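You operate a simulated robot arm through the tools that you are given. There is no shell and no other tool. Be economical: measure what you need, move in short steps, check, and stop when the job is done.

You run a simulated robot arm. Do the job below in one go: nothing can be reset, and whatever is moved stays where it is left.

TASK
Put the light brush on the top of the brick stand away on the ledge of the stacked blocks. Then take the green brush and leave it on top of the painted cup on the hollow of the brown stone. Then put the pale cap on the top of the blue bench away on the top of the yellow bench. Then take the dark brush and put it on the clay tile. Then count the one-well moulds on the top of the black bench, then put as many of the cartons from the top of the black bench on the top of the small table. Then fetch the tin cup from the top of the black bench and set it on the shelf under the teal bench. Then put the red basin on the shelf under the green bench. Then take the wide funnel and leave it on the shelf under the grey bench. Then take the tint card and leave it on the top of the small table. Then put one of the clear beads from the top of the yellow bench in the wide basket. Then lift the cover of the water crock open. Do these in the order given. Set down upright: light brush, tint card.
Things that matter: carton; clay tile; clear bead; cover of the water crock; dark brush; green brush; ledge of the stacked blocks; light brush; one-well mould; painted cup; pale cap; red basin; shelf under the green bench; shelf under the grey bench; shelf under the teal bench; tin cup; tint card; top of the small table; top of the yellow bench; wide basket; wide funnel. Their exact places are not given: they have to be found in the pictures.

Only the result counts: the job must be done as asked and must still hold three seconds after the hand-in. Knocking over, shifting, dropping, spilling or breaking anything else fails it. A push-on lid holds only when it is set on centred and level and pressed home; a screw cap is set on level and turned clockwise until tight.

THE ROBOT
A 7-joint arm with a two-finger gripper on a trunk, on a base that drives. Base frame: it is fixed to the floor where the robot stands at the start and does not move with it; the origin is under the middle of the robot, x ahead of it, y to its left, z up; the surface under the hand at the start is at about z = 660. Lengths are in mm, angles in rad, forces in N, time in s.
With the tool pointing down near the work surface it reaches from about 360 to 780 mm from the robot's upright axis, wherever it stands. Its first joint turns from -2.496 to 2.496 rad. Places, roughly: carton [9250, -4250, 750]; clay tile (13x13x2 cm) [4200, -7500, 300]; clear bead (3x3x3 cm) [6700, -800, 800]; cover of the water crock [-300, -3900, 400]; dark brush (10x6x8 cm) [3600, -6000, 1400]; green brush (6x4x7 cm) [1400, -3900, 500]; ledge of the stacked blocks (44x12 cm) [1480, -3600, 320]; light brush (10x6x8 cm) [500, 0, 700]; one-well mould (8x8x4 cm) [9500, -4400, 800]; painted cup (6x6x6 cm) [1400, -3800, 500]; pale cap (3x3x2 cm) [2100, -6000, 800]; red basin (15x15x6 cm) [8100, -4300, 800]; shelf under the green bench [6000, -7600, 300]; shelf under the grey bench [6600, -2600, 300]; shelf under the teal bench [9300, -7500, 300]; tin cup (7x7x6 cm) [8900, -4400, 800]; tint card [6500, -2500, 750]; top of the small table [7800, -4400, 700]; top of the yellow bench [6300, -800, 800]; wide basket (24x17x6 cm) [6100, 900, 800]; wide funnel (8x8x7 cm) [6600, -2500, 900]. Payload 2.45 kg.
The TCP is the grasp point between the finger pads, 26 mm short of the fingertips. In the tool frame z runs along the fingers and y along their closing line. The gripper opens to 96 mm. The gripper's body begins 69 mm behind the TCP.
Orientation is that of the tool frame in the base frame, as [roll, pitch, yaw] about the fixed x, y, z axes, in that order (R = Rz(yaw) Ry(pitch) Rx(roll)). With the fingers straight down and closing along the base's y, the tool's x points along the base's -x, its y along +y and its z along -z.

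THE INTERFACE
- The arm moves only by the tool play_rows. Its argument "increments" is a list of rows, each an object (a shift or turn left out is 0, a gripper value left out holds the last) with "xyz": the shift along the base's x, y, z in units of 200 mm (1.0 is 200 mm), a list of three; "turn": the turn, a rotation vector about the base's x, y, z in units of 180 degrees (1.0 is 180 degrees), a list of three; "grip": the gripper command, from -1 (shut) to 1 (fully open), values between in proportion. In form: [{"xyz": [tx, ty, tz], "turn": [ax, ay, az], "grip": grip}, ...]. A call has 1 to 20 rows; each row is the pose to reach, as a shift and turn from the pose commanded when the call began. A call with a number of a shift or a turn outside -1 to 1 is refused whole. A row lasts 0.2 s, in which the tool goes at most 50 mm and 0.15 rad; a call with a longer step from one row to the next is refused whole, and so is a gripper value outside its range. Where a pose cannot be reached the arm comes as near as it can. A force on the tool above 40 N (or 10 N above the force at the start of the call, whichever is more), or a blocked arm, ends the call early, and 0.2 s more pass. The fingers move at their own pace and stop on an object; they squeeze with about 37 N. The grip force told is the motor's: it shows also when the fingers shut on nothing. Time passes only in rows, and 0.2 s behind the last, so rows that repeat a pose let the fingers close. It gives the time, the measured TCP pose, the force on the tool (base axes), the opening and the grip force at its end, in the units of the frame above (readings bear some noise), with the torque about the TCP (base axes, N m) and any sound that the robot's microphone picked up.
- Cameras (640 x 400 px; columns grow to the right, rows downward): "scene" is now at [33.3, 168.5, 1362.3]; the picture's right is [-0.19, -0.98, 0.00], its down [-0.64, 0.12, -0.76] and it looks along [0.75, -0.14, -0.65] (base axes); focal length 271 px, centre (320, 200). "wrist" rides on the gripper at [82, 3, -98] in the tool frame; the picture's right is [-0.04, 1.00, 0.00], its down [-0.73, -0.03, -0.68] and it looks along [-0.68, -0.03, 0.73] (tool axes); focal length 256 px, centre (320, 200).
- grab_frame(camera): a new picture of that camera. It takes no simulated time.
- move_column(by): slides the trunk up (or, below 0, down) by that many mm; the arm and the scene camera ride with it, the base frame stays. It gives what a move gives, with no picture.
- base_move(legs): drives the robot by 1 to 6 legs, each [ahead, turn to the left] in mm and rad, along the robot's own axes; the way and the turn of a leg run together, so that a leg with both is an arc; at most 1500 mm and 3.142 rad a leg. The arm and the cameras ride along, it lands a little off, and it stops where it bumps. It gives what a move gives.
- aim_head(pan, tilt): turns the head with the scene camera to pan (to the left, within 2.705 rad either way) and tilt (down, from -0.506 to 1.204), counted from straight ahead of the robot. It gives what a move gives.
- measure_at(camera, pixels): for up to 12 pixels [column, row] of the newest picture of that camera ("zoom" is the newest enlarged one), the place [x, y, z] in the base frame of the surface seen there, good to about 3 mm. It takes no simulated time.
- inspect(camera, box): a new picture of the part [left, top, right, bottom] of that camera's present view, enlarged. It takes no simulated time.
- job_done(): hands the job in; it is judged then, once.

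Work in short steps. Measure before you move; look again where a grasp or a placing could have gone wrong, and mend it. You have 371 turns and 312 pictures in all, those below and enlarged ones among them. Open the gripper and draw the arm clear of the work before you hand the job in, unless the task says otherwise; then end with one line.

The tools are called by a JSON object that holds its "name" and its "arguments". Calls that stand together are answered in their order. play_rows: Moves the arm, as the interface text tells. Its arguments: {"type":"object","properties":{"increments":{"type":"array"}},"required":["increments"]} The other tools are called the same way: move_column (by) slides the trunk up or down; base_move (legs) drives the base; aim_head (pan, tilt) turns the head that bears the scene camera; grab_frame (camera) takes a picture; measure_at (camera, pixels) gives the place of the surface under pixels of a picture; inspect (camera, box) takes an enlarged picture of a part of a camera's view; job_done () hands the job in.

At the start:

```text
clock: 0.0
position: [569.6, 132.1, 936.7]
ee_rot: [3.14, 0.002, -3.141]
force: [-0.2, 0.2, 0.6]
torque: [0.0, 0.01, 0.02]
width: 95.8
grasp_force: 0.1
trunk travel left (down, up): [-400.0, 240.0]
robot x, y, heading: [-2.5, -0.9, -0.001]
head pan, tilt: [-0.188, 0.705]
```

scene: 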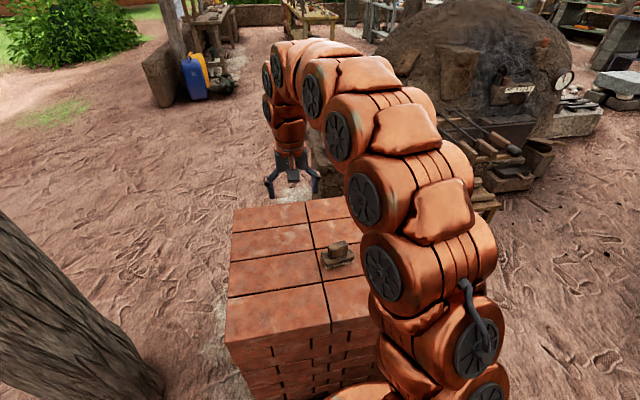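
wrist: 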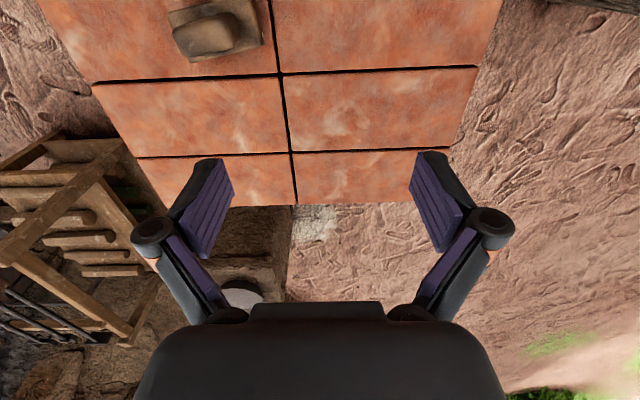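

The brush shows at about (338,255) in the scene picture; I enlarge and measure it.

{"name": "inspect", "arguments": {"camera": "scene", "box": [290, 220, 390, 282]}}

{"name": "inspect", "arguments": {"camera": "wrist", "box": [140, 0, 300, 100]}}

{"name": "measure_at", "arguments": {"camera": "wrist", "pixels": [[168, 12], [252, 0], [262, 45], [190, 60], [175, 32], [232, 15], [235, 40], [205, 35], [185, 50], [110, 120]]}}

```text
6.40 times, centred on (340, 251) of scene
```

zoom: 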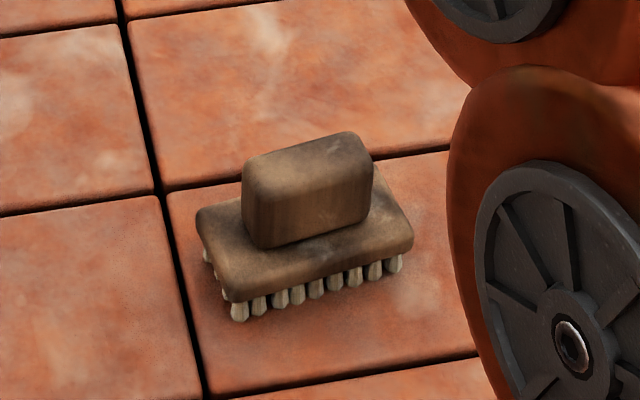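

```text
4.00 times, centred on (220, 50) of wrist
```

zoom: 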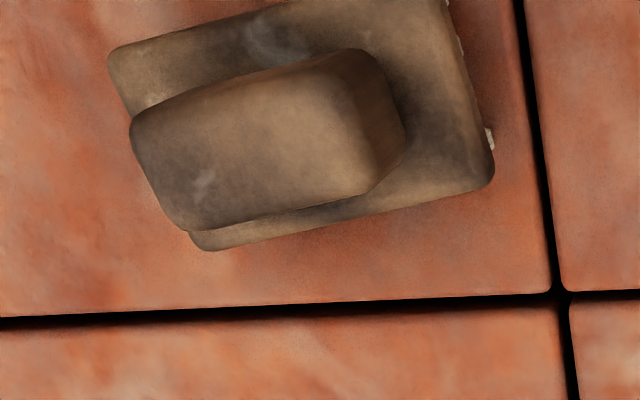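

```text
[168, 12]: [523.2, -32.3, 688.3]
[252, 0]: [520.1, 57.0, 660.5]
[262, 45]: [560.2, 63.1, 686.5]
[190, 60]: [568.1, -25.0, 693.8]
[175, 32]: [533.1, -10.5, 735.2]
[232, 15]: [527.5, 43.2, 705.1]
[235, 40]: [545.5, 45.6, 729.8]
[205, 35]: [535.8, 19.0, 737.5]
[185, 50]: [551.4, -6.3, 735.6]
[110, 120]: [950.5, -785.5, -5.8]
```

The brush handle top is near (535,17,737), base plate longer along y. I move the hand above it and look from closer.

{"name": "play_rows", "arguments": {"increments": [{"xyz": [-0.06, -0.19, -0.1], "grip": 1}, {"xyz": [-0.12, -0.38, -0.2], "grip": 1}, {"xyz": [-0.18, -0.57, -0.35], "grip": 1}, {"xyz": [-0.18, -0.57, -0.45], "grip": 1}, {"xyz": [-0.18, -0.57, -0.45], "grip": 1}]}}

{"name": "grab_frame", "arguments": {"camera": "wrist"}}

```text
clock: 1.2
position: [532.0, 17.3, 846.0]
ee_rot: [-3.141, 0.0, 3.141]
force: [0.2, 0.3, 0.0]
torque: [-0.01, 0.03, -0.04]
width: 96.0
grasp_force: 0.1
trunk travel left (down, up): [-400.0, 240.0]
robot x, y, heading: [2.4, 0.6, -0.0]
head pan, tilt: [-0.188, 0.705]
```

```text
307 pictures are left
```

wrist: 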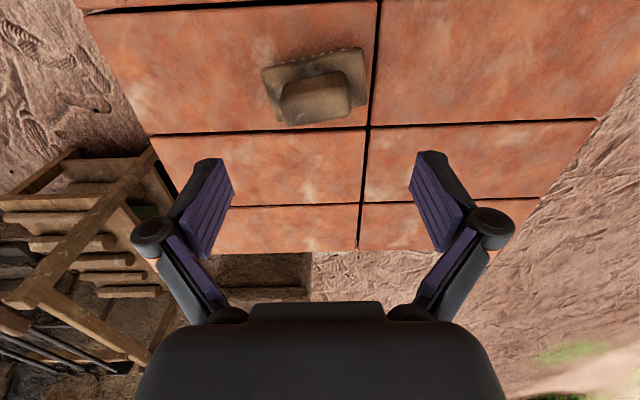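

The handle sits at (262-366, 48-125). I measure its edges.

{"name": "inspect", "arguments": {"camera": "wrist", "box": [235, 30, 395, 130]}}

{"name": "measure_at", "arguments": {"camera": "zoom", "pixels": [[190, 270], [400, 235], [300, 250], [210, 330], [450, 300], [330, 310], [440, 100], [120, 180], [520, 260], [100, 330]]}}

```text
4.00 times, centred on (315, 80) of wrist
```

zoom: 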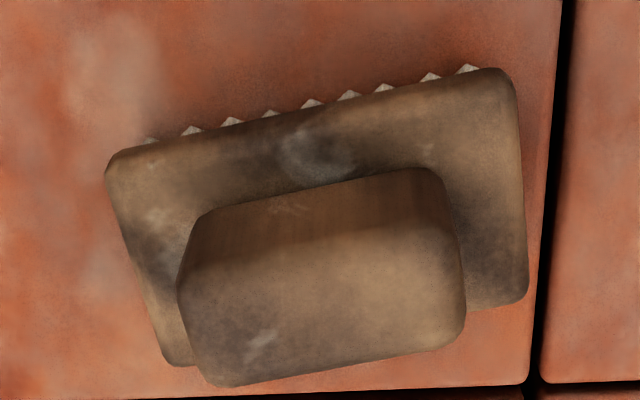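

```text
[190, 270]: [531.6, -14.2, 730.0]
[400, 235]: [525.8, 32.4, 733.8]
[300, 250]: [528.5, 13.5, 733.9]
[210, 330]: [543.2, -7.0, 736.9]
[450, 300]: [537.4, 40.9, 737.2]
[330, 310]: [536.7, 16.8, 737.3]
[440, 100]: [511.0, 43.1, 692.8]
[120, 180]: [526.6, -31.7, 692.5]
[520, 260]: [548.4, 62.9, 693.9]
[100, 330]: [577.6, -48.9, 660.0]
```

Handle spans y -15..45 and x ~525..550, with plate top at z 693. I turn 7° and lower to TCP z≈724, then close along its length.

{"name": "play_rows", "arguments": {"increments": [{"xyz": [0.02, -0.015, -0.2], "turn": [0, 0, 0.039], "grip": 1}, {"xyz": [0.02, -0.015, -0.4], "turn": [0, 0, 0.039], "grip": 1}, {"xyz": [0.02, -0.015, -0.55], "turn": [0, 0, 0.039], "grip": 1}, {"xyz": [0.02, -0.015, -0.61], "turn": [0, 0, 0.039], "grip": 1}, {"xyz": [0.02, -0.015, -0.61], "turn": [0, 0, 0.039], "grip": -1}, {"xyz": [0.02, -0.015, -0.61], "turn": [0, 0, 0.039], "grip": -1}, {"xyz": [0.02, -0.015, -0.61], "turn": [0, 0, 0.039], "grip": -1}, {"xyz": [0.02, -0.015, -0.61], "turn": [0, 0, 0.039], "grip": -1}]}}

{"name": "grab_frame", "arguments": {"camera": "wrist"}}

```text
clock: 3.0
position: [539.1, 14.8, 724.8]
ee_rot: [3.141, 0.001, -3.02]
force: [-0.6, -0.6, 0.8]
torque: [-0.06, 0.06, 0.05]
width: 59.8
grasp_force: 37.1
trunk travel left (down, up): [-400.0, 240.0]
robot x, y, heading: [-0.4, 1.3, -0.001]
head pan, tilt: [-0.188, 0.705]
```

```text
305 pictures are left
```

wrist: 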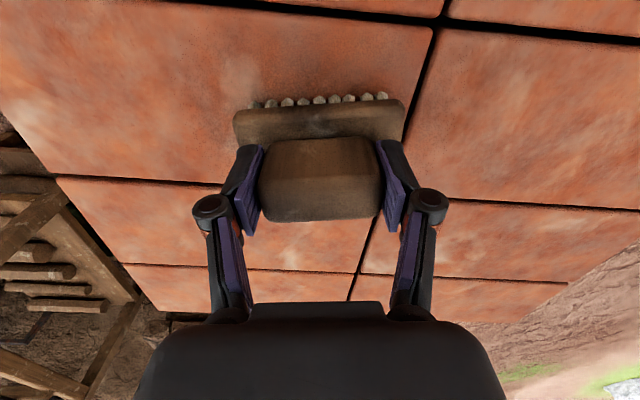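

Gripped at 59.8 mm. I lift and then look towards the stacked blocks (to the right/back, pan negative).

{"name": "play_rows", "arguments": {"increments": [{"xyz": [0, 0, 0.2]}, {"xyz": [0, 0, 0.4]}, {"xyz": [0, 0, 0.6]}, {"xyz": [-0.1, 0, 0.8]}, {"xyz": [-0.2, 0, 1.0]}, {"xyz": [-0.4, 0, 1.0]}, {"xyz": [-0.6, 0, 1.0]}, {"xyz": [-0.7, 0, 1.0]}]}}

{"name": "aim_head", "arguments": {"pan": -1.2, "tilt": 0.35}}

{"name": "grab_frame", "arguments": {"camera": "scene"}}

```text
clock: 4.8
position: [398.2, 16.8, 924.2]
ee_rot: [-3.141, -0.001, -3.019]
force: [0.5, -0.3, -1.9]
torque: [-0.03, 0.04, 0.0]
width: 59.3
grasp_force: 36.9
trunk travel left (down, up): [-400.0, 240.0]
robot x, y, heading: [-2.1, -0.8, 0.0]
head pan, tilt: [-0.188, 0.705]
```

```text
clock: 6.1
position: [399.1, 15.0, 925.3]
ee_rot: [3.141, 0.0, -3.018]
force: [0.3, 0.2, -2.0]
torque: [-0.03, -0.03, 0.02]
width: 59.3
grasp_force: 37.0
trunk travel left (down, up): [-400.0, 240.0]
robot x, y, heading: [-2.1, -1.0, 0.003]
head pan, tilt: [-1.201, 0.351]
```

```text
304 pictures are left
```

scene: 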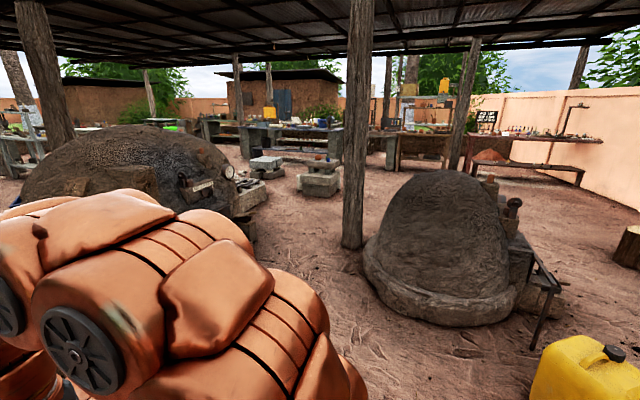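

I measure candidate stacked blocks around (318,180), pillar, kilns and walkable floor.

{"name": "inspect", "arguments": {"camera": "scene", "box": [230, 130, 390, 230]}}

{"name": "measure_at", "arguments": {"camera": "scene", "pixels": [[320, 184], [310, 160], [265, 162], [352, 245], [370, 275], [258, 210], [330, 215], [245, 180], [520, 300], [400, 165], [340, 190], [540, 280]]}}

```text
4.00 times, centred on (310, 180) of scene
```

zoom: 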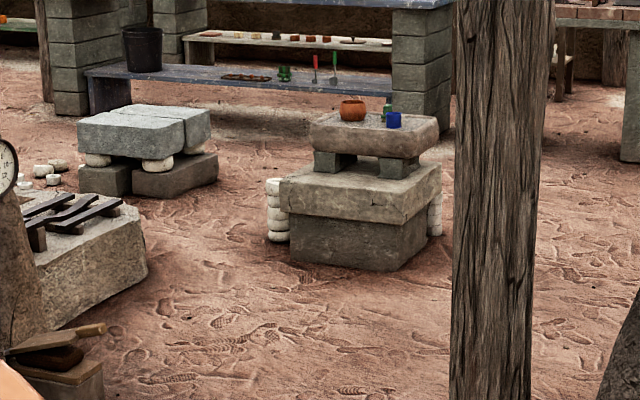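

```text
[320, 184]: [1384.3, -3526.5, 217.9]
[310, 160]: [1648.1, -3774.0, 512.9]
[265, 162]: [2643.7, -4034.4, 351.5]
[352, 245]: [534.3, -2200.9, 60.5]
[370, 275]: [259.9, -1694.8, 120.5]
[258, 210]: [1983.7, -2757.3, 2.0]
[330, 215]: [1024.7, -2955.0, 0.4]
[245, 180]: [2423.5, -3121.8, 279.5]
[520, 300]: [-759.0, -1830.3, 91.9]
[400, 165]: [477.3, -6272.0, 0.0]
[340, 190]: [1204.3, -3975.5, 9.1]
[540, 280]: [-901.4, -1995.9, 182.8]
```

The stacked block with ledge is at zoom (280-440,165-270), carrying the brown stone with cup and green brush. I measure its corners.

{"name": "measure_at", "arguments": {"camera": "zoom", "pixels": [[284, 182], [405, 208], [340, 187], [330, 178], [396, 195], [437, 168], [314, 120], [410, 135], [350, 104], [393, 118], [386, 104], [432, 165]]}}

```text
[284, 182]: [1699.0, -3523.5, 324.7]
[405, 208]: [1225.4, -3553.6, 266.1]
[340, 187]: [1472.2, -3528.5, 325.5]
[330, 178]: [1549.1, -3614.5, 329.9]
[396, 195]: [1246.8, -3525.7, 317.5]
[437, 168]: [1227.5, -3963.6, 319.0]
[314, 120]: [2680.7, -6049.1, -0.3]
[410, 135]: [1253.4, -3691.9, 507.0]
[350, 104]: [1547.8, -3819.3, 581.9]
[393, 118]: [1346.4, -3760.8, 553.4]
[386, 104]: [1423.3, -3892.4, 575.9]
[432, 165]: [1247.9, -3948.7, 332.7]
```

Ledge: x 1225–1700, y −3525..−3645, z ≈322. Now I check the route: look at the kiln and the floor on my right.

{"name": "aim_head", "arguments": {"pan": -1.35, "tilt": 0.75}}

{"name": "grab_frame", "arguments": {"camera": "scene"}}

{"name": "measure_at", "arguments": {"camera": "scene", "pixels": [[320, 40], [320, 120], [320, 200], [320, 300], [250, 100], [200, 60], [150, 100], [420, 150], [500, 200], [560, 120], [100, 60], [320, 360]]}}

```text
clock: 6.9
position: [399.3, 15.3, 925.3]
ee_rot: [-3.14, -0.001, -3.018]
force: [0.1, -0.2, -1.4]
torque: [-0.02, 0.01, 0.04]
width: 59.5
grasp_force: 36.8
trunk travel left (down, up): [-400.0, 240.0]
robot x, y, heading: [1.5, 1.8, 0.003]
head pan, tilt: [-1.349, 0.75]
```

```text
302 pictures are left
```

scene: 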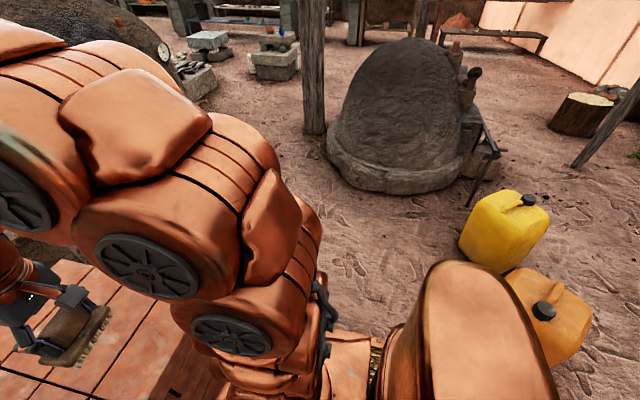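

```text
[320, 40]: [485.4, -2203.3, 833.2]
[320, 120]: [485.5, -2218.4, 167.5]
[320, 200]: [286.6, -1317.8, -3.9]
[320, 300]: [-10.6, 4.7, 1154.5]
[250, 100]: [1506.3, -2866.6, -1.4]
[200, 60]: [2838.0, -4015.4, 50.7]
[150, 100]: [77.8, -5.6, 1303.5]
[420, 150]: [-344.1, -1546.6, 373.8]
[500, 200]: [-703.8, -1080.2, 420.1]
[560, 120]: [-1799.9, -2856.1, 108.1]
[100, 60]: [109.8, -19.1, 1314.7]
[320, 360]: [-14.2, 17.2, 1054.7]
```

Free corridor seems to lie between the pillar (485,-2200) and big kiln. I turn right in place, then look ahead.

{"name": "base_move", "arguments": {"legs": [[0, -1.12]]}}

{"name": "aim_head", "arguments": {"pan": 0.35, "tilt": 0.55}}

{"name": "grab_frame", "arguments": {"camera": "scene"}}

```text
clock: 10.2
position: [185.5, -353.0, 924.6]
ee_rot: [-3.141, -0.002, 2.14]
force: [-0.7, 0.1, -2.0]
torque: [-0.01, 0.04, -0.01]
width: 59.3
grasp_force: 36.8
trunk travel left (down, up): [-400.0, 240.0]
robot x, y, heading: [4.1, -1.0, -1.126]
head pan, tilt: [-1.349, 0.75]
```

```text
clock: 11.9
position: [185.7, -353.1, 924.1]
ee_rot: [3.14, 0.0, 2.14]
force: [0.3, 0.6, -1.0]
torque: [-0.02, -0.02, 0.01]
width: 59.6
grasp_force: 37.3
trunk travel left (down, up): [-400.0, 240.0]
robot x, y, heading: [1.9, -0.5, -1.122]
head pan, tilt: [0.351, 0.55]
```

```text
301 pictures are left
```

scene: 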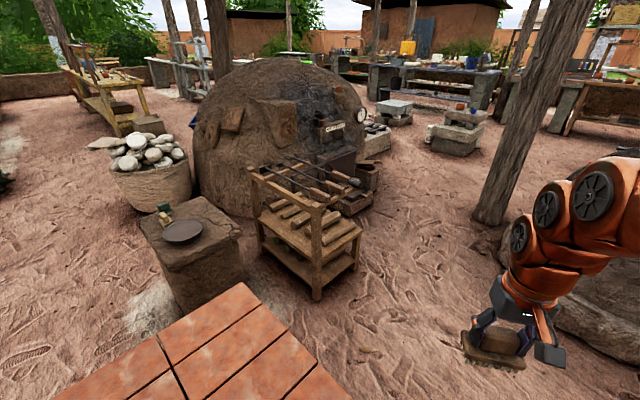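

I measure the rack corner, kiln edge, pillar and second dome edge.

{"name": "measure_at", "arguments": {"camera": "scene", "pixels": [[317, 296], [360, 262], [350, 212], [385, 160], [490, 215], [430, 220], [420, 280], [330, 330], [580, 325], [450, 155], [375, 205], [475, 140]]}}

```text
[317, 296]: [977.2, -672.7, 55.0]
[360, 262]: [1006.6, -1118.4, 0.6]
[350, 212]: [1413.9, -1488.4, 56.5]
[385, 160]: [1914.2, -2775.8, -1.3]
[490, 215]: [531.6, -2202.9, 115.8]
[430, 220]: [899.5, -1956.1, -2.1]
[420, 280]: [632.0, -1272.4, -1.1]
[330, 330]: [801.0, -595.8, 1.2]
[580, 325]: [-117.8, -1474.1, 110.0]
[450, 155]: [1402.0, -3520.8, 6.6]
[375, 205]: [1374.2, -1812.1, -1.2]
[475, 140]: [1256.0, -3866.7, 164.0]
```

The straight line to (1465,-3040) is clear by ~450 mm. I drive it, then turn to face −y.

{"name": "base_move", "arguments": {"legs": [[1500, 0], [1500, 0], [370, 0], [0, -0.45]]}}

{"name": "aim_head", "arguments": {"pan": 0.0, "tilt": 0.9}}

{"name": "grab_frame", "arguments": {"camera": "scene"}}

{"name": "grab_frame", "arguments": {"camera": "wrist"}}

```text
clock: 14.1
position: [264.7, -503.8, 923.9]
ee_rot: [3.14, -0.002, 2.162]
force: [0.0, -0.9, -2.3]
torque: [-0.02, -0.03, 0.0]
width: 59.0
grasp_force: 37.3
trunk travel left (down, up): [-400.0, 240.0]
robot x, y, heading: [67.6, -158.7, -1.101]
head pan, tilt: [0.351, 0.55]
stopped in leg 1: the robot was blocked; the commanded pose is now the measured one
```

```text
clock: 14.9
position: [264.2, -502.9, 924.5]
ee_rot: [-3.141, -0.002, 2.163]
force: [-0.1, 0.5, -1.3]
torque: [-0.02, -0.02, 0.01]
width: 59.3
grasp_force: 37.6
trunk travel left (down, up): [-400.0, 240.0]
robot x, y, heading: [67.6, -156.3, -1.099]
head pan, tilt: [0.0, 0.901]
```

```text
300 pictures are left
```

scene: 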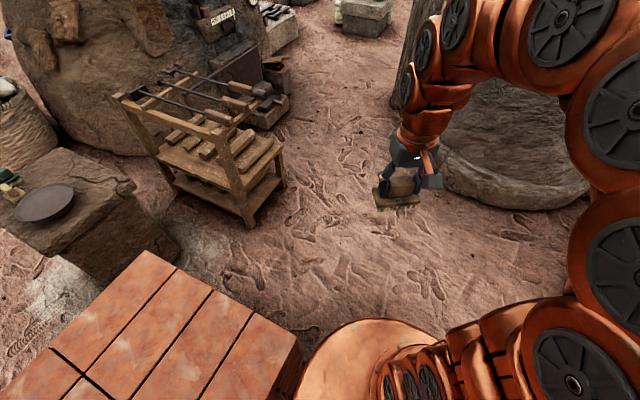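

```text
299 pictures are left
```

wrist: 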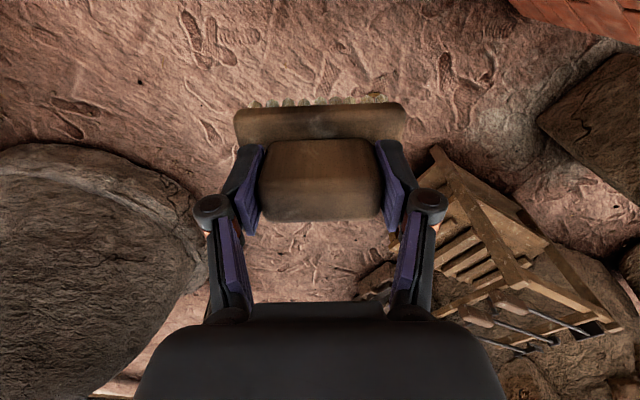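

The base touched the brick stand's corner. I measure it, then back off.

{"name": "measure_at", "arguments": {"camera": "scene", "pixels": [[297, 345], [290, 395], [150, 252], [255, 225], [450, 190], [300, 280], [585, 185]]}}

{"name": "base_move", "arguments": {"legs": [[-180, 0]]}}

```text
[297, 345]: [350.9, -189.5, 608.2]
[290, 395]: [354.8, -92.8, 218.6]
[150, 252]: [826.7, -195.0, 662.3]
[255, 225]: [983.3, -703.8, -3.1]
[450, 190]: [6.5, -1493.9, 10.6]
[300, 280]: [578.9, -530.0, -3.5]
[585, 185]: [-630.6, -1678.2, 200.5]
```

```text
clock: 16.4
position: [180.5, -338.7, 924.4]
ee_rot: [-3.141, -0.002, 2.163]
force: [-0.1, 0.5, -1.6]
torque: [-0.02, 0.02, -0.01]
width: 59.3
grasp_force: 37.0
trunk travel left (down, up): [-400.0, 240.0]
robot x, y, heading: [-17.2, 11.6, -1.095]
head pan, tilt: [0.0, 0.901]
```

Base half-width ≈290 mm. I go straight along −y past the stand first, then diagonal through the corridor.

{"name": "base_move", "arguments": {"legs": [[0, -0.476], [550, 0], [0, 0.6], [945, 0], [945, 0], [0, -0.184]]}}

```text
clock: 32.4
position: [1182.4, -2470.2, 924.0]
ee_rot: [3.141, -0.002, 2.071]
force: [-0.5, 0.0, -2.3]
torque: [0.03, -0.01, 0.02]
width: 59.3
grasp_force: 37.1
trunk travel left (down, up): [-400.0, 240.0]
robot x, y, heading: [1021.8, -2104.1, -1.198]
head pan, tilt: [0.0, 0.901]
```

Through the corridor. Next: drive to (1465,-3040) and face −y.

{"name": "base_move", "arguments": {"legs": [[0, 0.069], [1035, 0], [0, -0.442]]}}

{"name": "grab_frame", "arguments": {"camera": "scene"}}

{"name": "grab_frame", "arguments": {"camera": "wrist"}}

```text
clock: 39.6
position: [1500.4, -3454.3, 925.0]
ee_rot: [3.141, -0.003, 1.704]
force: [-0.1, -0.8, -1.1]
torque: [-0.02, -0.03, -0.02]
width: 59.4
grasp_force: 37.2
trunk travel left (down, up): [-400.0, 240.0]
robot x, y, heading: [1479.1, -3057.7, -1.559]
head pan, tilt: [0.0, 0.901]
```

```text
298 pictures are left
```

scene: 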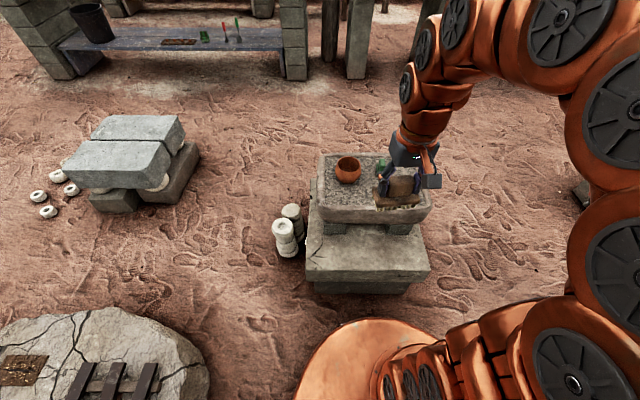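

```text
297 pictures are left
```

wrist: 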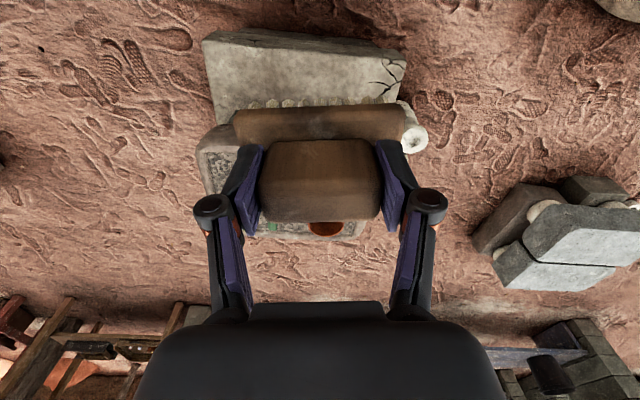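

I measure the ledge and the items on the stone.

{"name": "measure_at", "arguments": {"camera": "scene", "pixels": [[308, 268], [428, 270], [365, 270], [365, 240], [330, 238], [410, 238], [320, 222], [428, 215], [345, 175], [380, 168], [330, 190], [322, 160]]}}

{"name": "inspect", "arguments": {"camera": "scene", "box": [290, 140, 450, 240]}}

```text
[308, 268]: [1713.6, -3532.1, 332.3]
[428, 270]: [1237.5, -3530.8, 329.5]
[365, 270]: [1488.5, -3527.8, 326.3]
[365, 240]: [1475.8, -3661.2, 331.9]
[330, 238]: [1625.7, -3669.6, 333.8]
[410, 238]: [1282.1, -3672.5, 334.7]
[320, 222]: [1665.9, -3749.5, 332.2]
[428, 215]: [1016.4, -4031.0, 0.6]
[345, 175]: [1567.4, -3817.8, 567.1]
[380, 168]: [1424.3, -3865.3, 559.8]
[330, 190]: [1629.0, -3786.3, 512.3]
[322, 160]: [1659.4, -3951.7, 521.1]
```

```text
4.00 times, centred on (370, 190) of scene
```

zoom: 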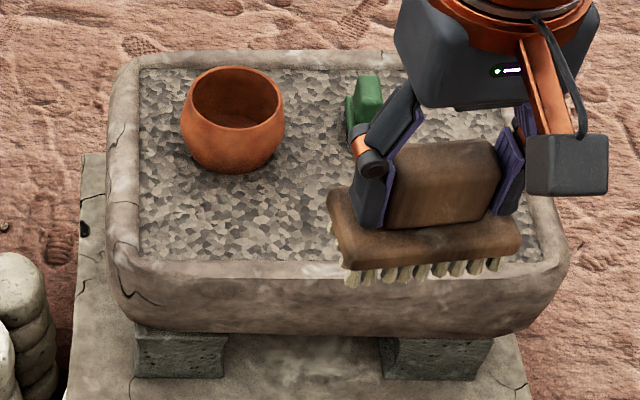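

Ledge top z≈330, y −3530..−3660. I extend the hand over the ledge, align it, and lower the trunk.

{"name": "play_rows", "arguments": {"increments": [{"xyz": [-0.05, -0.22, 0], "turn": [0, 0, -0.021]}, {"xyz": [-0.1, -0.44, 0], "turn": [0, 0, -0.042]}, {"xyz": [-0.1, -0.66, 0], "turn": [0, 0, -0.042]}, {"xyz": [-0.1, -0.67, 0], "turn": [0, 0, -0.042]}]}}

{"name": "move_column", "arguments": {"by": -380}}

{"name": "grab_frame", "arguments": {"camera": "scene"}}

{"name": "grab_frame", "arguments": {"camera": "wrist"}}

```text
clock: 40.6
position: [1482.3, -3589.3, 923.9]
ee_rot: [-3.141, 0.0, 1.57]
force: [0.3, 0.3, -0.9]
torque: [-0.02, -0.02, 0.0]
width: 59.3
grasp_force: 36.9
trunk travel left (down, up): [-400.0, 240.0]
robot x, y, heading: [1481.2, -3057.3, -1.557]
head pan, tilt: [0.0, 0.901]
```

```text
clock: 44.2
position: [1482.4, -3588.0, 544.5]
ee_rot: [-3.141, -0.002, 1.571]
force: [0.3, -0.2, -1.8]
torque: [-0.02, 0.04, -0.01]
width: 59.3
grasp_force: 37.4
trunk travel left (down, up): [-20.0, 620.0]
robot x, y, heading: [1479.2, -3055.0, -1.557]
head pan, tilt: [0.0, 0.901]
```

```text
295 pictures are left
```

scene: 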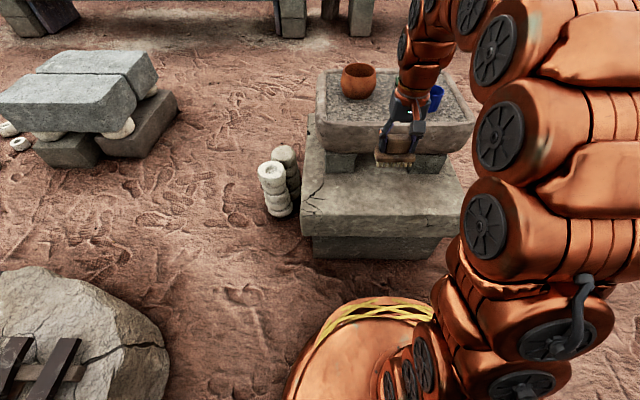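

```text
294 pictures are left
```

wrist: 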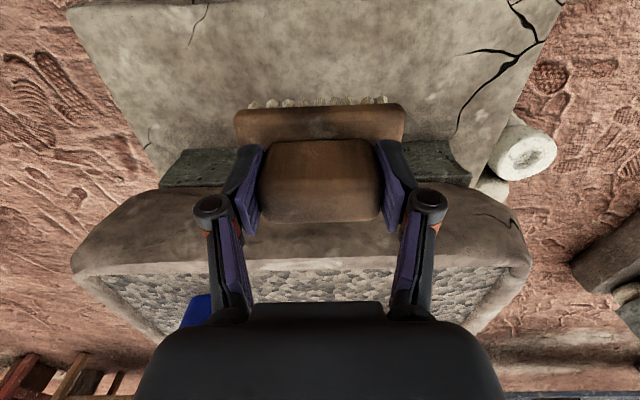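

I check the stone's front face and ledge depth before lowering.

{"name": "measure_at", "arguments": {"camera": "scene", "pixels": [[340, 135], [350, 150], [345, 165], [340, 176], [360, 215], [440, 140], [440, 165], [430, 175], [380, 190]]}}

{"name": "measure_at", "arguments": {"camera": "wrist", "pixels": [[210, 160], [210, 180], [180, 230], [330, 90], [330, 10], [160, 150], [430, 150], [430, 170]]}}

```text
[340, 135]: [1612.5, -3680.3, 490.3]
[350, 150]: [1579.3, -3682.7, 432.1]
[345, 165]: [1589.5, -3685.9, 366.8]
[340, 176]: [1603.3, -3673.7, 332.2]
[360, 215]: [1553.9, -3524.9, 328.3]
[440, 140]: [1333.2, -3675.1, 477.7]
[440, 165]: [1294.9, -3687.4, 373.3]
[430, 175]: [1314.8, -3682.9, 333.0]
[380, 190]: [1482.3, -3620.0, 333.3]
```

```text
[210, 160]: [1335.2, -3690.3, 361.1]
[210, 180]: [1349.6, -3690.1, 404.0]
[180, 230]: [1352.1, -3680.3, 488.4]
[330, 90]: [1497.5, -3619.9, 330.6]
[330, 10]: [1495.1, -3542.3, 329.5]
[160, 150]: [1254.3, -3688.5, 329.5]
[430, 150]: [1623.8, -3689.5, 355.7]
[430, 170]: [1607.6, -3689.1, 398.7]
```

Ledge surface z=330, stone front y≈−3680. I lower slowly to set the brush down, watching the force.

{"name": "play_rows", "arguments": {"increments": [{"xyz": [0, -0.03, -0.2]}, {"xyz": [0, -0.03, -0.4]}, {"xyz": [0, -0.03, -0.6]}, {"xyz": [0, -0.03, -0.7]}, {"xyz": [0, -0.03, -0.73]}, {"xyz": [0, -0.03, -0.74]}, {"xyz": [0, -0.03, -0.74]}]}}

{"name": "grab_frame", "arguments": {"camera": "wrist"}}

```text
clock: 45.8
position: [1481.4, -3595.0, 395.8]
ee_rot: [-3.141, 0.0, 1.571]
force: [-2.0, 0.5, 2.2]
torque: [-0.02, -0.05, 0.02]
width: 59.2
grasp_force: 36.7
trunk travel left (down, up): [-20.0, 620.0]
robot x, y, heading: [1477.5, -3053.8, -1.561]
head pan, tilt: [0.0, 0.901]
```

```text
293 pictures are left
```

wrist: 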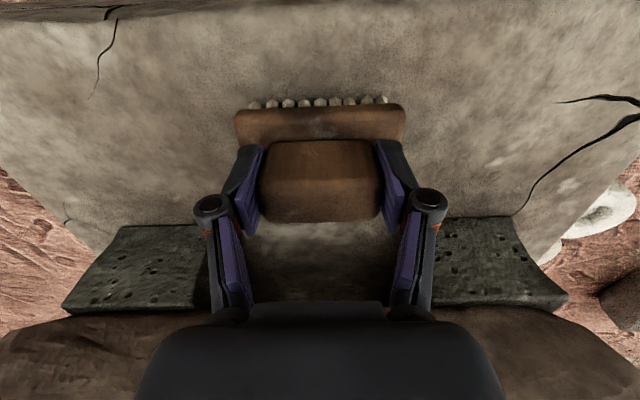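

Force rose by ~4 N: contact. I open and retreat straight up.

{"name": "play_rows", "arguments": {"increments": [{"xyz": [0, 0, -0.005], "grip": -1}, {"xyz": [0, 0, -0.005], "grip": -0.2}, {"xyz": [0, 0, -0.005], "grip": 0.6}, {"xyz": [0, 0, -0.005], "grip": 0.6}, {"xyz": [0, 0, -0.005], "grip": 0.8}, {"xyz": [0, 0, 0.2], "grip": 1}, {"xyz": [0, 0, 0.45], "grip": 1}, {"xyz": [0, 0.1, 0.7], "grip": 1}, {"xyz": [0, 0.1, 0.95], "grip": 1}]}}

{"name": "grab_frame", "arguments": {"camera": "wrist"}}

{"name": "grab_frame", "arguments": {"camera": "scene"}}

```text
refused: row 8 steps farther than a row can; nothing moved
```

```text
292 pictures are left
```

wrist: 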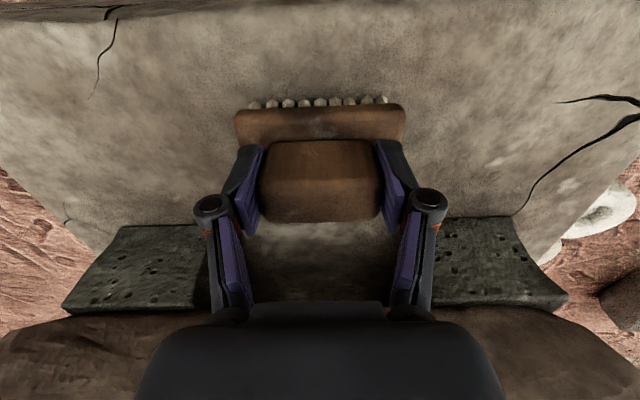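

```text
291 pictures are left
```

scene: 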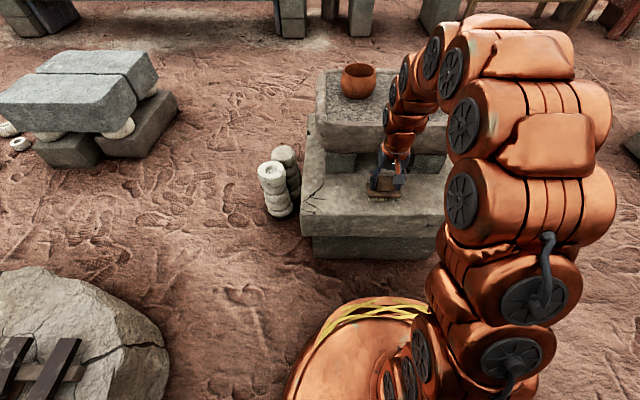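

One row was too long; I repeat with smaller steps.

{"name": "play_rows", "arguments": {"increments": [{"xyz": [0, 0, -0.005], "grip": -0.2}, {"xyz": [0, 0, -0.005], "grip": 0.6}, {"xyz": [0, 0, -0.005], "grip": 0.6}, {"xyz": [0, 0, -0.005], "grip": 0.8}, {"xyz": [0, 0, 0.15], "grip": 1}, {"xyz": [0, 0, 0.35], "grip": 1}, {"xyz": [0, 0.05, 0.55], "grip": 1}, {"xyz": [0, 0.1, 0.75], "grip": 1}, {"xyz": [0, 0.1, 0.95], "grip": 1}]}}

{"name": "grab_frame", "arguments": {"camera": "wrist"}}

```text
clock: 47.8
position: [1483.4, -3573.1, 586.8]
ee_rot: [3.14, -0.004, 1.573]
force: [0.7, 0.5, 0.5]
torque: [0.04, 0.01, 0.01]
width: 95.8
grasp_force: 0.0
trunk travel left (down, up): [-20.0, 620.0]
robot x, y, heading: [1477.9, -3054.9, -1.555]
head pan, tilt: [0.0, 0.901]
```

```text
290 pictures are left
```

wrist: 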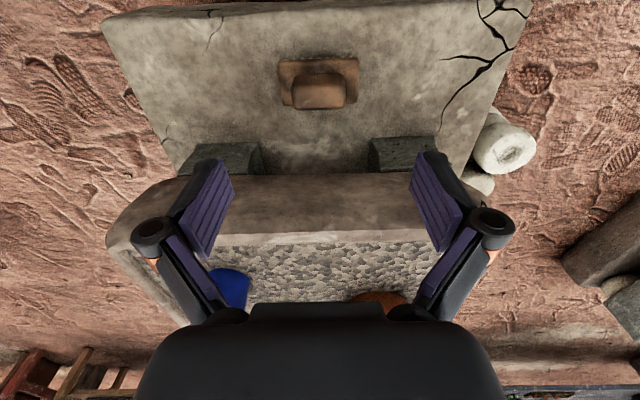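

Light brush stands on the ledge. I raise the trunk and back the view to identify the painted cup and green brush.

{"name": "move_column", "arguments": {"by": 250}}

{"name": "aim_head", "arguments": {"pan": 0.0, "tilt": 0.75}}

{"name": "base_move", "arguments": {"legs": [[130, -0.01]]}}

{"name": "grab_frame", "arguments": {"camera": "scene"}}

{"name": "grab_frame", "arguments": {"camera": "wrist"}}

```text
clock: 50.4
position: [1482.6, -3573.2, 835.5]
ee_rot: [-3.14, -0.001, 1.572]
force: [-0.4, 0.6, -0.1]
torque: [0.04, 0.01, 0.01]
width: 96.2
grasp_force: 0.0
trunk travel left (down, up): [-270.0, 370.0]
robot x, y, heading: [1483.9, -3055.8, -1.557]
head pan, tilt: [0.0, 0.901]
```

```text
clock: 51.1
position: [1483.6, -3574.5, 836.2]
ee_rot: [-3.141, -0.003, 1.573]
force: [-0.1, -0.1, -1.0]
torque: [-0.01, 0.0, 0.01]
width: 96.1
grasp_force: 0.0
trunk travel left (down, up): [-270.0, 370.0]
robot x, y, heading: [1480.9, -3056.1, -1.558]
head pan, tilt: [0.0, 0.75]
```

```text
clock: 52.4
position: [1479.7, -3701.8, 836.7]
ee_rot: [-3.141, -0.003, 1.563]
force: [-0.4, -0.2, -0.8]
torque: [-0.01, 0.01, 0.0]
width: 96.0
grasp_force: 0.0
trunk travel left (down, up): [-270.0, 370.0]
robot x, y, heading: [1484.3, -3184.1, -1.57]
head pan, tilt: [0.0, 0.75]
```

```text
289 pictures are left
```

scene: 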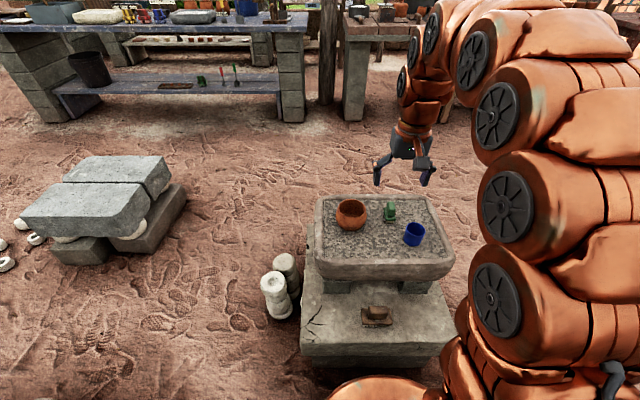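

```text
288 pictures are left
```

wrist: 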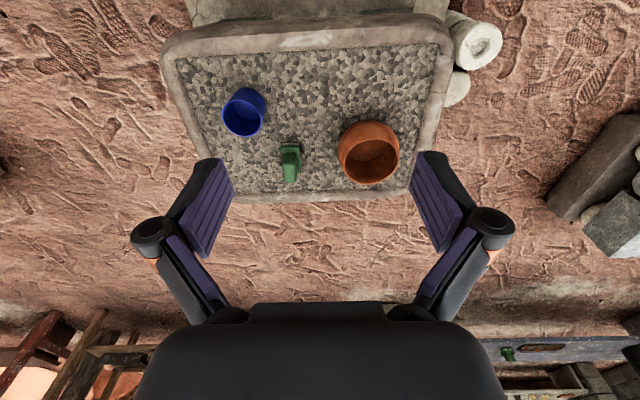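

{"name": "inspect", "arguments": {"camera": "scene", "box": [310, 180, 470, 280]}}

{"name": "inspect", "arguments": {"camera": "wrist", "box": [200, 70, 424, 210]}}

{"name": "measure_at", "arguments": {"camera": "wrist", "pixels": [[227, 98], [264, 100], [225, 120], [262, 128], [244, 118], [290, 145], [290, 178], [282, 160], [300, 160], [340, 160], [398, 150], [370, 160]]}}

```text
4.00 times, centred on (390, 230) of scene
```

zoom: 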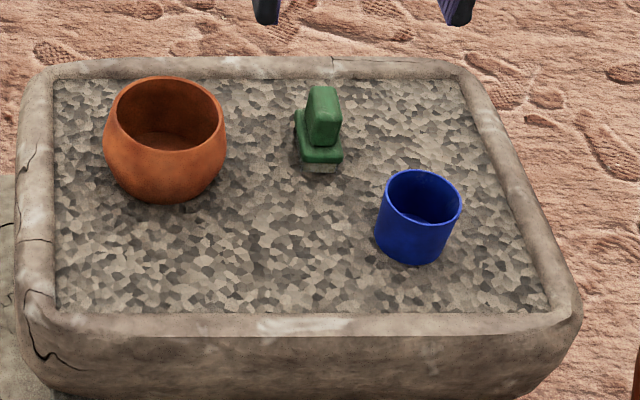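

```text
2.86 times, centred on (312, 140) of wrist
```

zoom: 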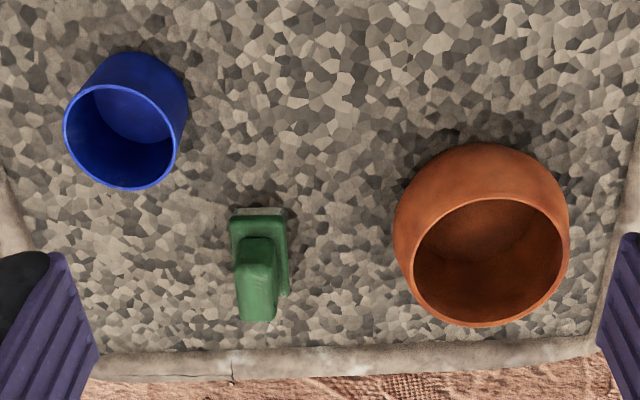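

```text
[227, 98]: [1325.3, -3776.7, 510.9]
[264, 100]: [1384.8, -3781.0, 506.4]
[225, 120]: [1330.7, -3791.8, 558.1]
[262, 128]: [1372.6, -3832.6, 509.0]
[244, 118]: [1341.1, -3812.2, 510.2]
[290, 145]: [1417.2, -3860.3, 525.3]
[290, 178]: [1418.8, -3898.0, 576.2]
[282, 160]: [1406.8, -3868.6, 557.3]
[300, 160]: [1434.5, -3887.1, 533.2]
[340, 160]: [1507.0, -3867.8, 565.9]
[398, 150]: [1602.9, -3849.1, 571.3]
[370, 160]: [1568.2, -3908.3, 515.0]
```

The blue cup (≈60 mm, rim z≈558) is the painted cup. I move the hand over the green brush and lower for a closer measurement.

{"name": "play_rows", "arguments": {"increments": [{"xyz": [-0.08, -0.18, -0.1], "grip": 1}, {"xyz": [-0.16, -0.38, -0.2], "grip": 1}, {"xyz": [-0.24, -0.56, -0.3], "grip": 1}, {"xyz": [-0.3, -0.7, -0.45], "grip": 1}, {"xyz": [-0.3, -0.75, -0.6], "grip": 1}, {"xyz": [-0.3, -0.75, -0.75], "grip": 1}, {"xyz": [-0.3, -0.75, -0.75], "grip": 1}]}}

{"name": "inspect", "arguments": {"camera": "wrist", "box": [160, 0, 480, 200]}}

```text
clock: 54.0
position: [1420.4, -3852.6, 685.5]
ee_rot: [-3.141, 0.001, 1.561]
force: [-0.4, 0.8, 0.1]
torque: [0.0, 0.01, -0.01]
width: 96.2
grasp_force: 0.1
trunk travel left (down, up): [-270.0, 370.0]
robot x, y, heading: [1480.9, -3183.0, -1.572]
head pan, tilt: [0.0, 0.75]
```

```text
2.00 times, centred on (320, 100) of wrist
```

zoom: 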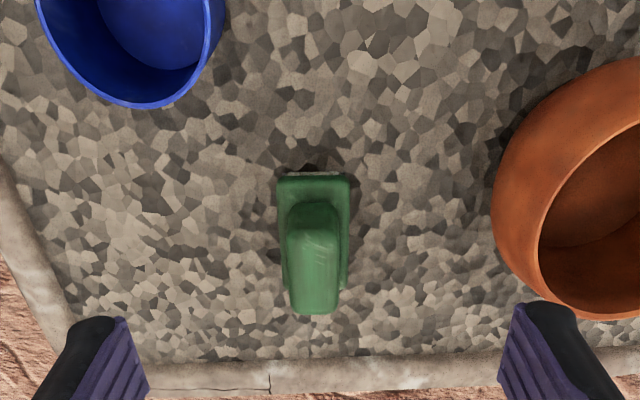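

{"name": "measure_at", "arguments": {"camera": "zoom", "pixels": [[282, 180], [345, 180], [314, 185], [290, 250], [335, 250], [313, 240], [295, 300], [333, 300], [314, 300], [347, 260], [282, 260], [314, 225]]}}

```text
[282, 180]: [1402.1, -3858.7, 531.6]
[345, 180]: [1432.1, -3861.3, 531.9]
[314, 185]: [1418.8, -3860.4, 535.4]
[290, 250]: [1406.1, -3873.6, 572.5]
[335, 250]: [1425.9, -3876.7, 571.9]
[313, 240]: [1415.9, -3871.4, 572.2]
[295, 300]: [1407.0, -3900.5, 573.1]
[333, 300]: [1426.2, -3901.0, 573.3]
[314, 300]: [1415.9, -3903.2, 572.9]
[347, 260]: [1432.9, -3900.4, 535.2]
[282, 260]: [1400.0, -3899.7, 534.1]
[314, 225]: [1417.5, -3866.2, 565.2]
```

Handle center is (1416,-3886), top 573, plate top 535. I lower to TCP z≈564 and close along x.

{"name": "play_rows", "arguments": {"increments": [{"xyz": [-0.02, -0.165, -0.15], "grip": 1}, {"xyz": [-0.02, -0.165, -0.35], "grip": 1}, {"xyz": [-0.02, -0.165, -0.5], "grip": 1}, {"xyz": [-0.02, -0.165, -0.61], "grip": 1}, {"xyz": [-0.02, -0.165, -0.61], "grip": 0}, {"xyz": [-0.02, -0.165, -0.61], "grip": -1}, {"xyz": [-0.02, -0.165, -0.61], "grip": -1}, {"xyz": [-0.02, -0.165, -0.61], "grip": -1}, {"xyz": [-0.02, -0.165, -0.61], "grip": -1}]}}

{"name": "grab_frame", "arguments": {"camera": "wrist"}}

```text
clock: 56.0
position: [1414.9, -3886.3, 562.9]
ee_rot: [3.14, -0.001, 1.562]
force: [-0.4, 0.2, 0.8]
torque: [-0.06, 0.02, 0.0]
width: 23.2
grasp_force: 31.0
trunk travel left (down, up): [-270.0, 370.0]
robot x, y, heading: [1479.2, -3184.4, -1.57]
head pan, tilt: [0.0, 0.75]
```

```text
284 pictures are left
```

wrist: 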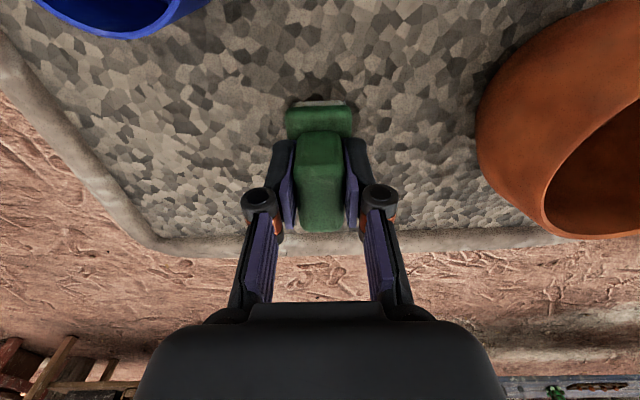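

Gripped. I lift 120 mm and measure the cup's rim again.

{"name": "play_rows", "arguments": {"increments": [{"xyz": [0, 0, 0.2]}, {"xyz": [0, 0.1, 0.4]}, {"xyz": [0, 0.25, 0.55]}, {"xyz": [0, 0.45, 0.6]}, {"xyz": [0, 0.6, 0.6]}, {"xyz": [0, 0.75, 0.6]}, {"xyz": [0, 0.75, 0.6]}]}}

{"name": "inspect", "arguments": {"camera": "scene", "box": [350, 190, 470, 265]}}

{"name": "grab_frame", "arguments": {"camera": "wrist"}}

```text
clock: 57.6
position: [1416.2, -3735.5, 685.1]
ee_rot: [-3.142, -0.002, 1.562]
force: [-0.1, 0.4, -0.7]
torque: [-0.02, -0.01, -0.01]
width: 22.8
grasp_force: 37.1
trunk travel left (down, up): [-270.0, 370.0]
robot x, y, heading: [1481.3, -3183.2, -1.572]
head pan, tilt: [0.0, 0.75]
```

```text
5.33 times, centred on (410, 228) of scene
```

zoom: 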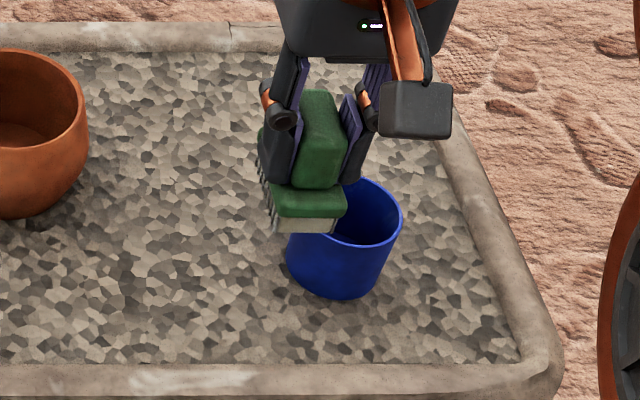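

```text
282 pictures are left
```

wrist: 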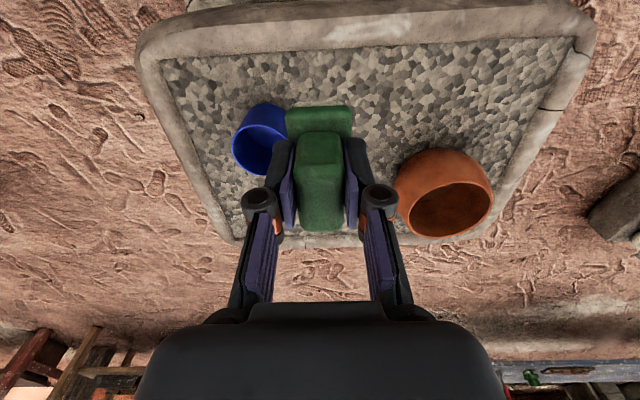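

I measure points around the cup's rim and body.

{"name": "measure_at", "arguments": {"camera": "zoom", "pixels": [[399, 212], [385, 192], [365, 245], [340, 246], [395, 230], [291, 255], [340, 270], [385, 260], [398, 222], [355, 183]]}}

{"name": "measure_at", "arguments": {"camera": "wrist", "pixels": [[233, 150], [236, 140], [246, 128], [265, 123], [280, 130], [240, 115], [264, 106], [280, 110], [235, 160], [245, 171], [258, 174]]}}

```text
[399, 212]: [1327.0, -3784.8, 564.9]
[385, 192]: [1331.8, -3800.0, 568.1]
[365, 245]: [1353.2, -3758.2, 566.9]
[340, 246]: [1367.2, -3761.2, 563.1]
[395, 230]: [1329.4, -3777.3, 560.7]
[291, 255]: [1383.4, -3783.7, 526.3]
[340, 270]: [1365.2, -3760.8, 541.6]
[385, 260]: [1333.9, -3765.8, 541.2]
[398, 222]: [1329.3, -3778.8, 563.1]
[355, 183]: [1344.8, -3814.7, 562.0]
```

```text
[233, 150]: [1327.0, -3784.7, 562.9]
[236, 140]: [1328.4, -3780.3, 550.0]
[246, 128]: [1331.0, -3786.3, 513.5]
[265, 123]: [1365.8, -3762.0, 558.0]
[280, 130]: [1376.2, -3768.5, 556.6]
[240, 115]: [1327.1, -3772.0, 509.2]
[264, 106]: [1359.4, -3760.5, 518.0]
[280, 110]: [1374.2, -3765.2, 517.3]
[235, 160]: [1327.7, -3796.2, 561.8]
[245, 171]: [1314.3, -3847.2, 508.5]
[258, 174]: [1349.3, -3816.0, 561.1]
```

Cup center ≈(1355.5,-3787.5), rim z≈564. I move over it and lower till contact at TCP z≈618.

{"name": "play_rows", "arguments": {"increments": [{"xyz": [-0.15, -0.13, 0]}, {"xyz": [-0.305, -0.26, 0]}, {"xyz": [-0.305, -0.26, 0]}, {"xyz": [-0.305, -0.26, -0.15]}, {"xyz": [-0.305, -0.26, -0.25]}, {"xyz": [-0.305, -0.26, -0.3]}, {"xyz": [-0.305, -0.26, -0.3]}]}}

{"name": "inspect", "arguments": {"camera": "scene", "box": [370, 190, 470, 252]}}

{"name": "grab_frame", "arguments": {"camera": "wrist"}}

```text
clock: 59.2
position: [1355.2, -3788.4, 624.1]
ee_rot: [-3.141, -0.001, 1.563]
force: [-0.9, 0.5, -0.6]
torque: [0.03, 0.04, 0.01]
width: 23.1
grasp_force: 37.0
trunk travel left (down, up): [-270.0, 370.0]
robot x, y, heading: [1479.8, -3182.2, -1.567]
head pan, tilt: [0.0, 0.75]
```

```text
6.40 times, centred on (420, 221) of scene
```

zoom: 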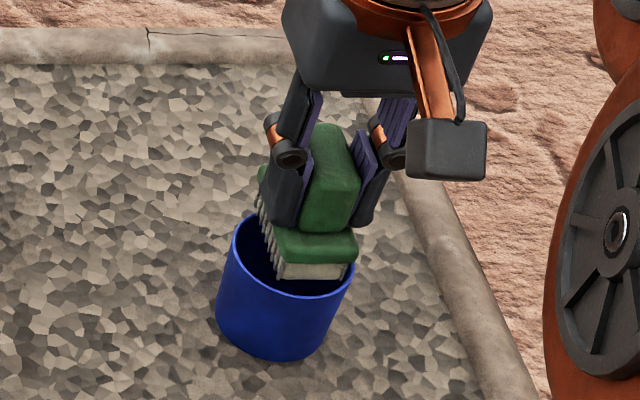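

```text
280 pictures are left
```

wrist: 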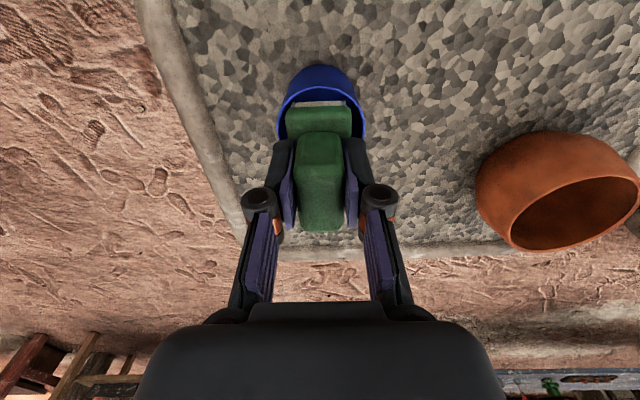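

Centered. I lower further until contact.

{"name": "play_rows", "arguments": {"increments": [{"xyz": [0, 0, -0.015]}, {"xyz": [0, 0, -0.025]}, {"xyz": [0, 0, -0.035]}, {"xyz": [0, 0, -0.035]}]}}

{"name": "inspect", "arguments": {"camera": "scene", "box": [370, 190, 470, 252]}}

```text
clock: 60.2
position: [1353.7, -3787.5, 617.8]
ee_rot: [-3.14, 0.0, 1.562]
force: [0.7, 0.6, 12.1]
torque: [0.11, -0.07, -0.01]
width: 22.9
grasp_force: 36.9
trunk travel left (down, up): [-270.0, 370.0]
robot x, y, heading: [1481.6, -3186.7, -1.57]
head pan, tilt: [0.0, 0.75]
```

```text
6.40 times, centred on (420, 221) of scene
```

zoom: 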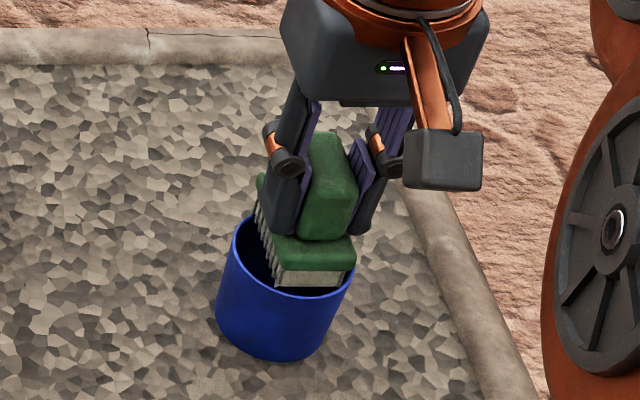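

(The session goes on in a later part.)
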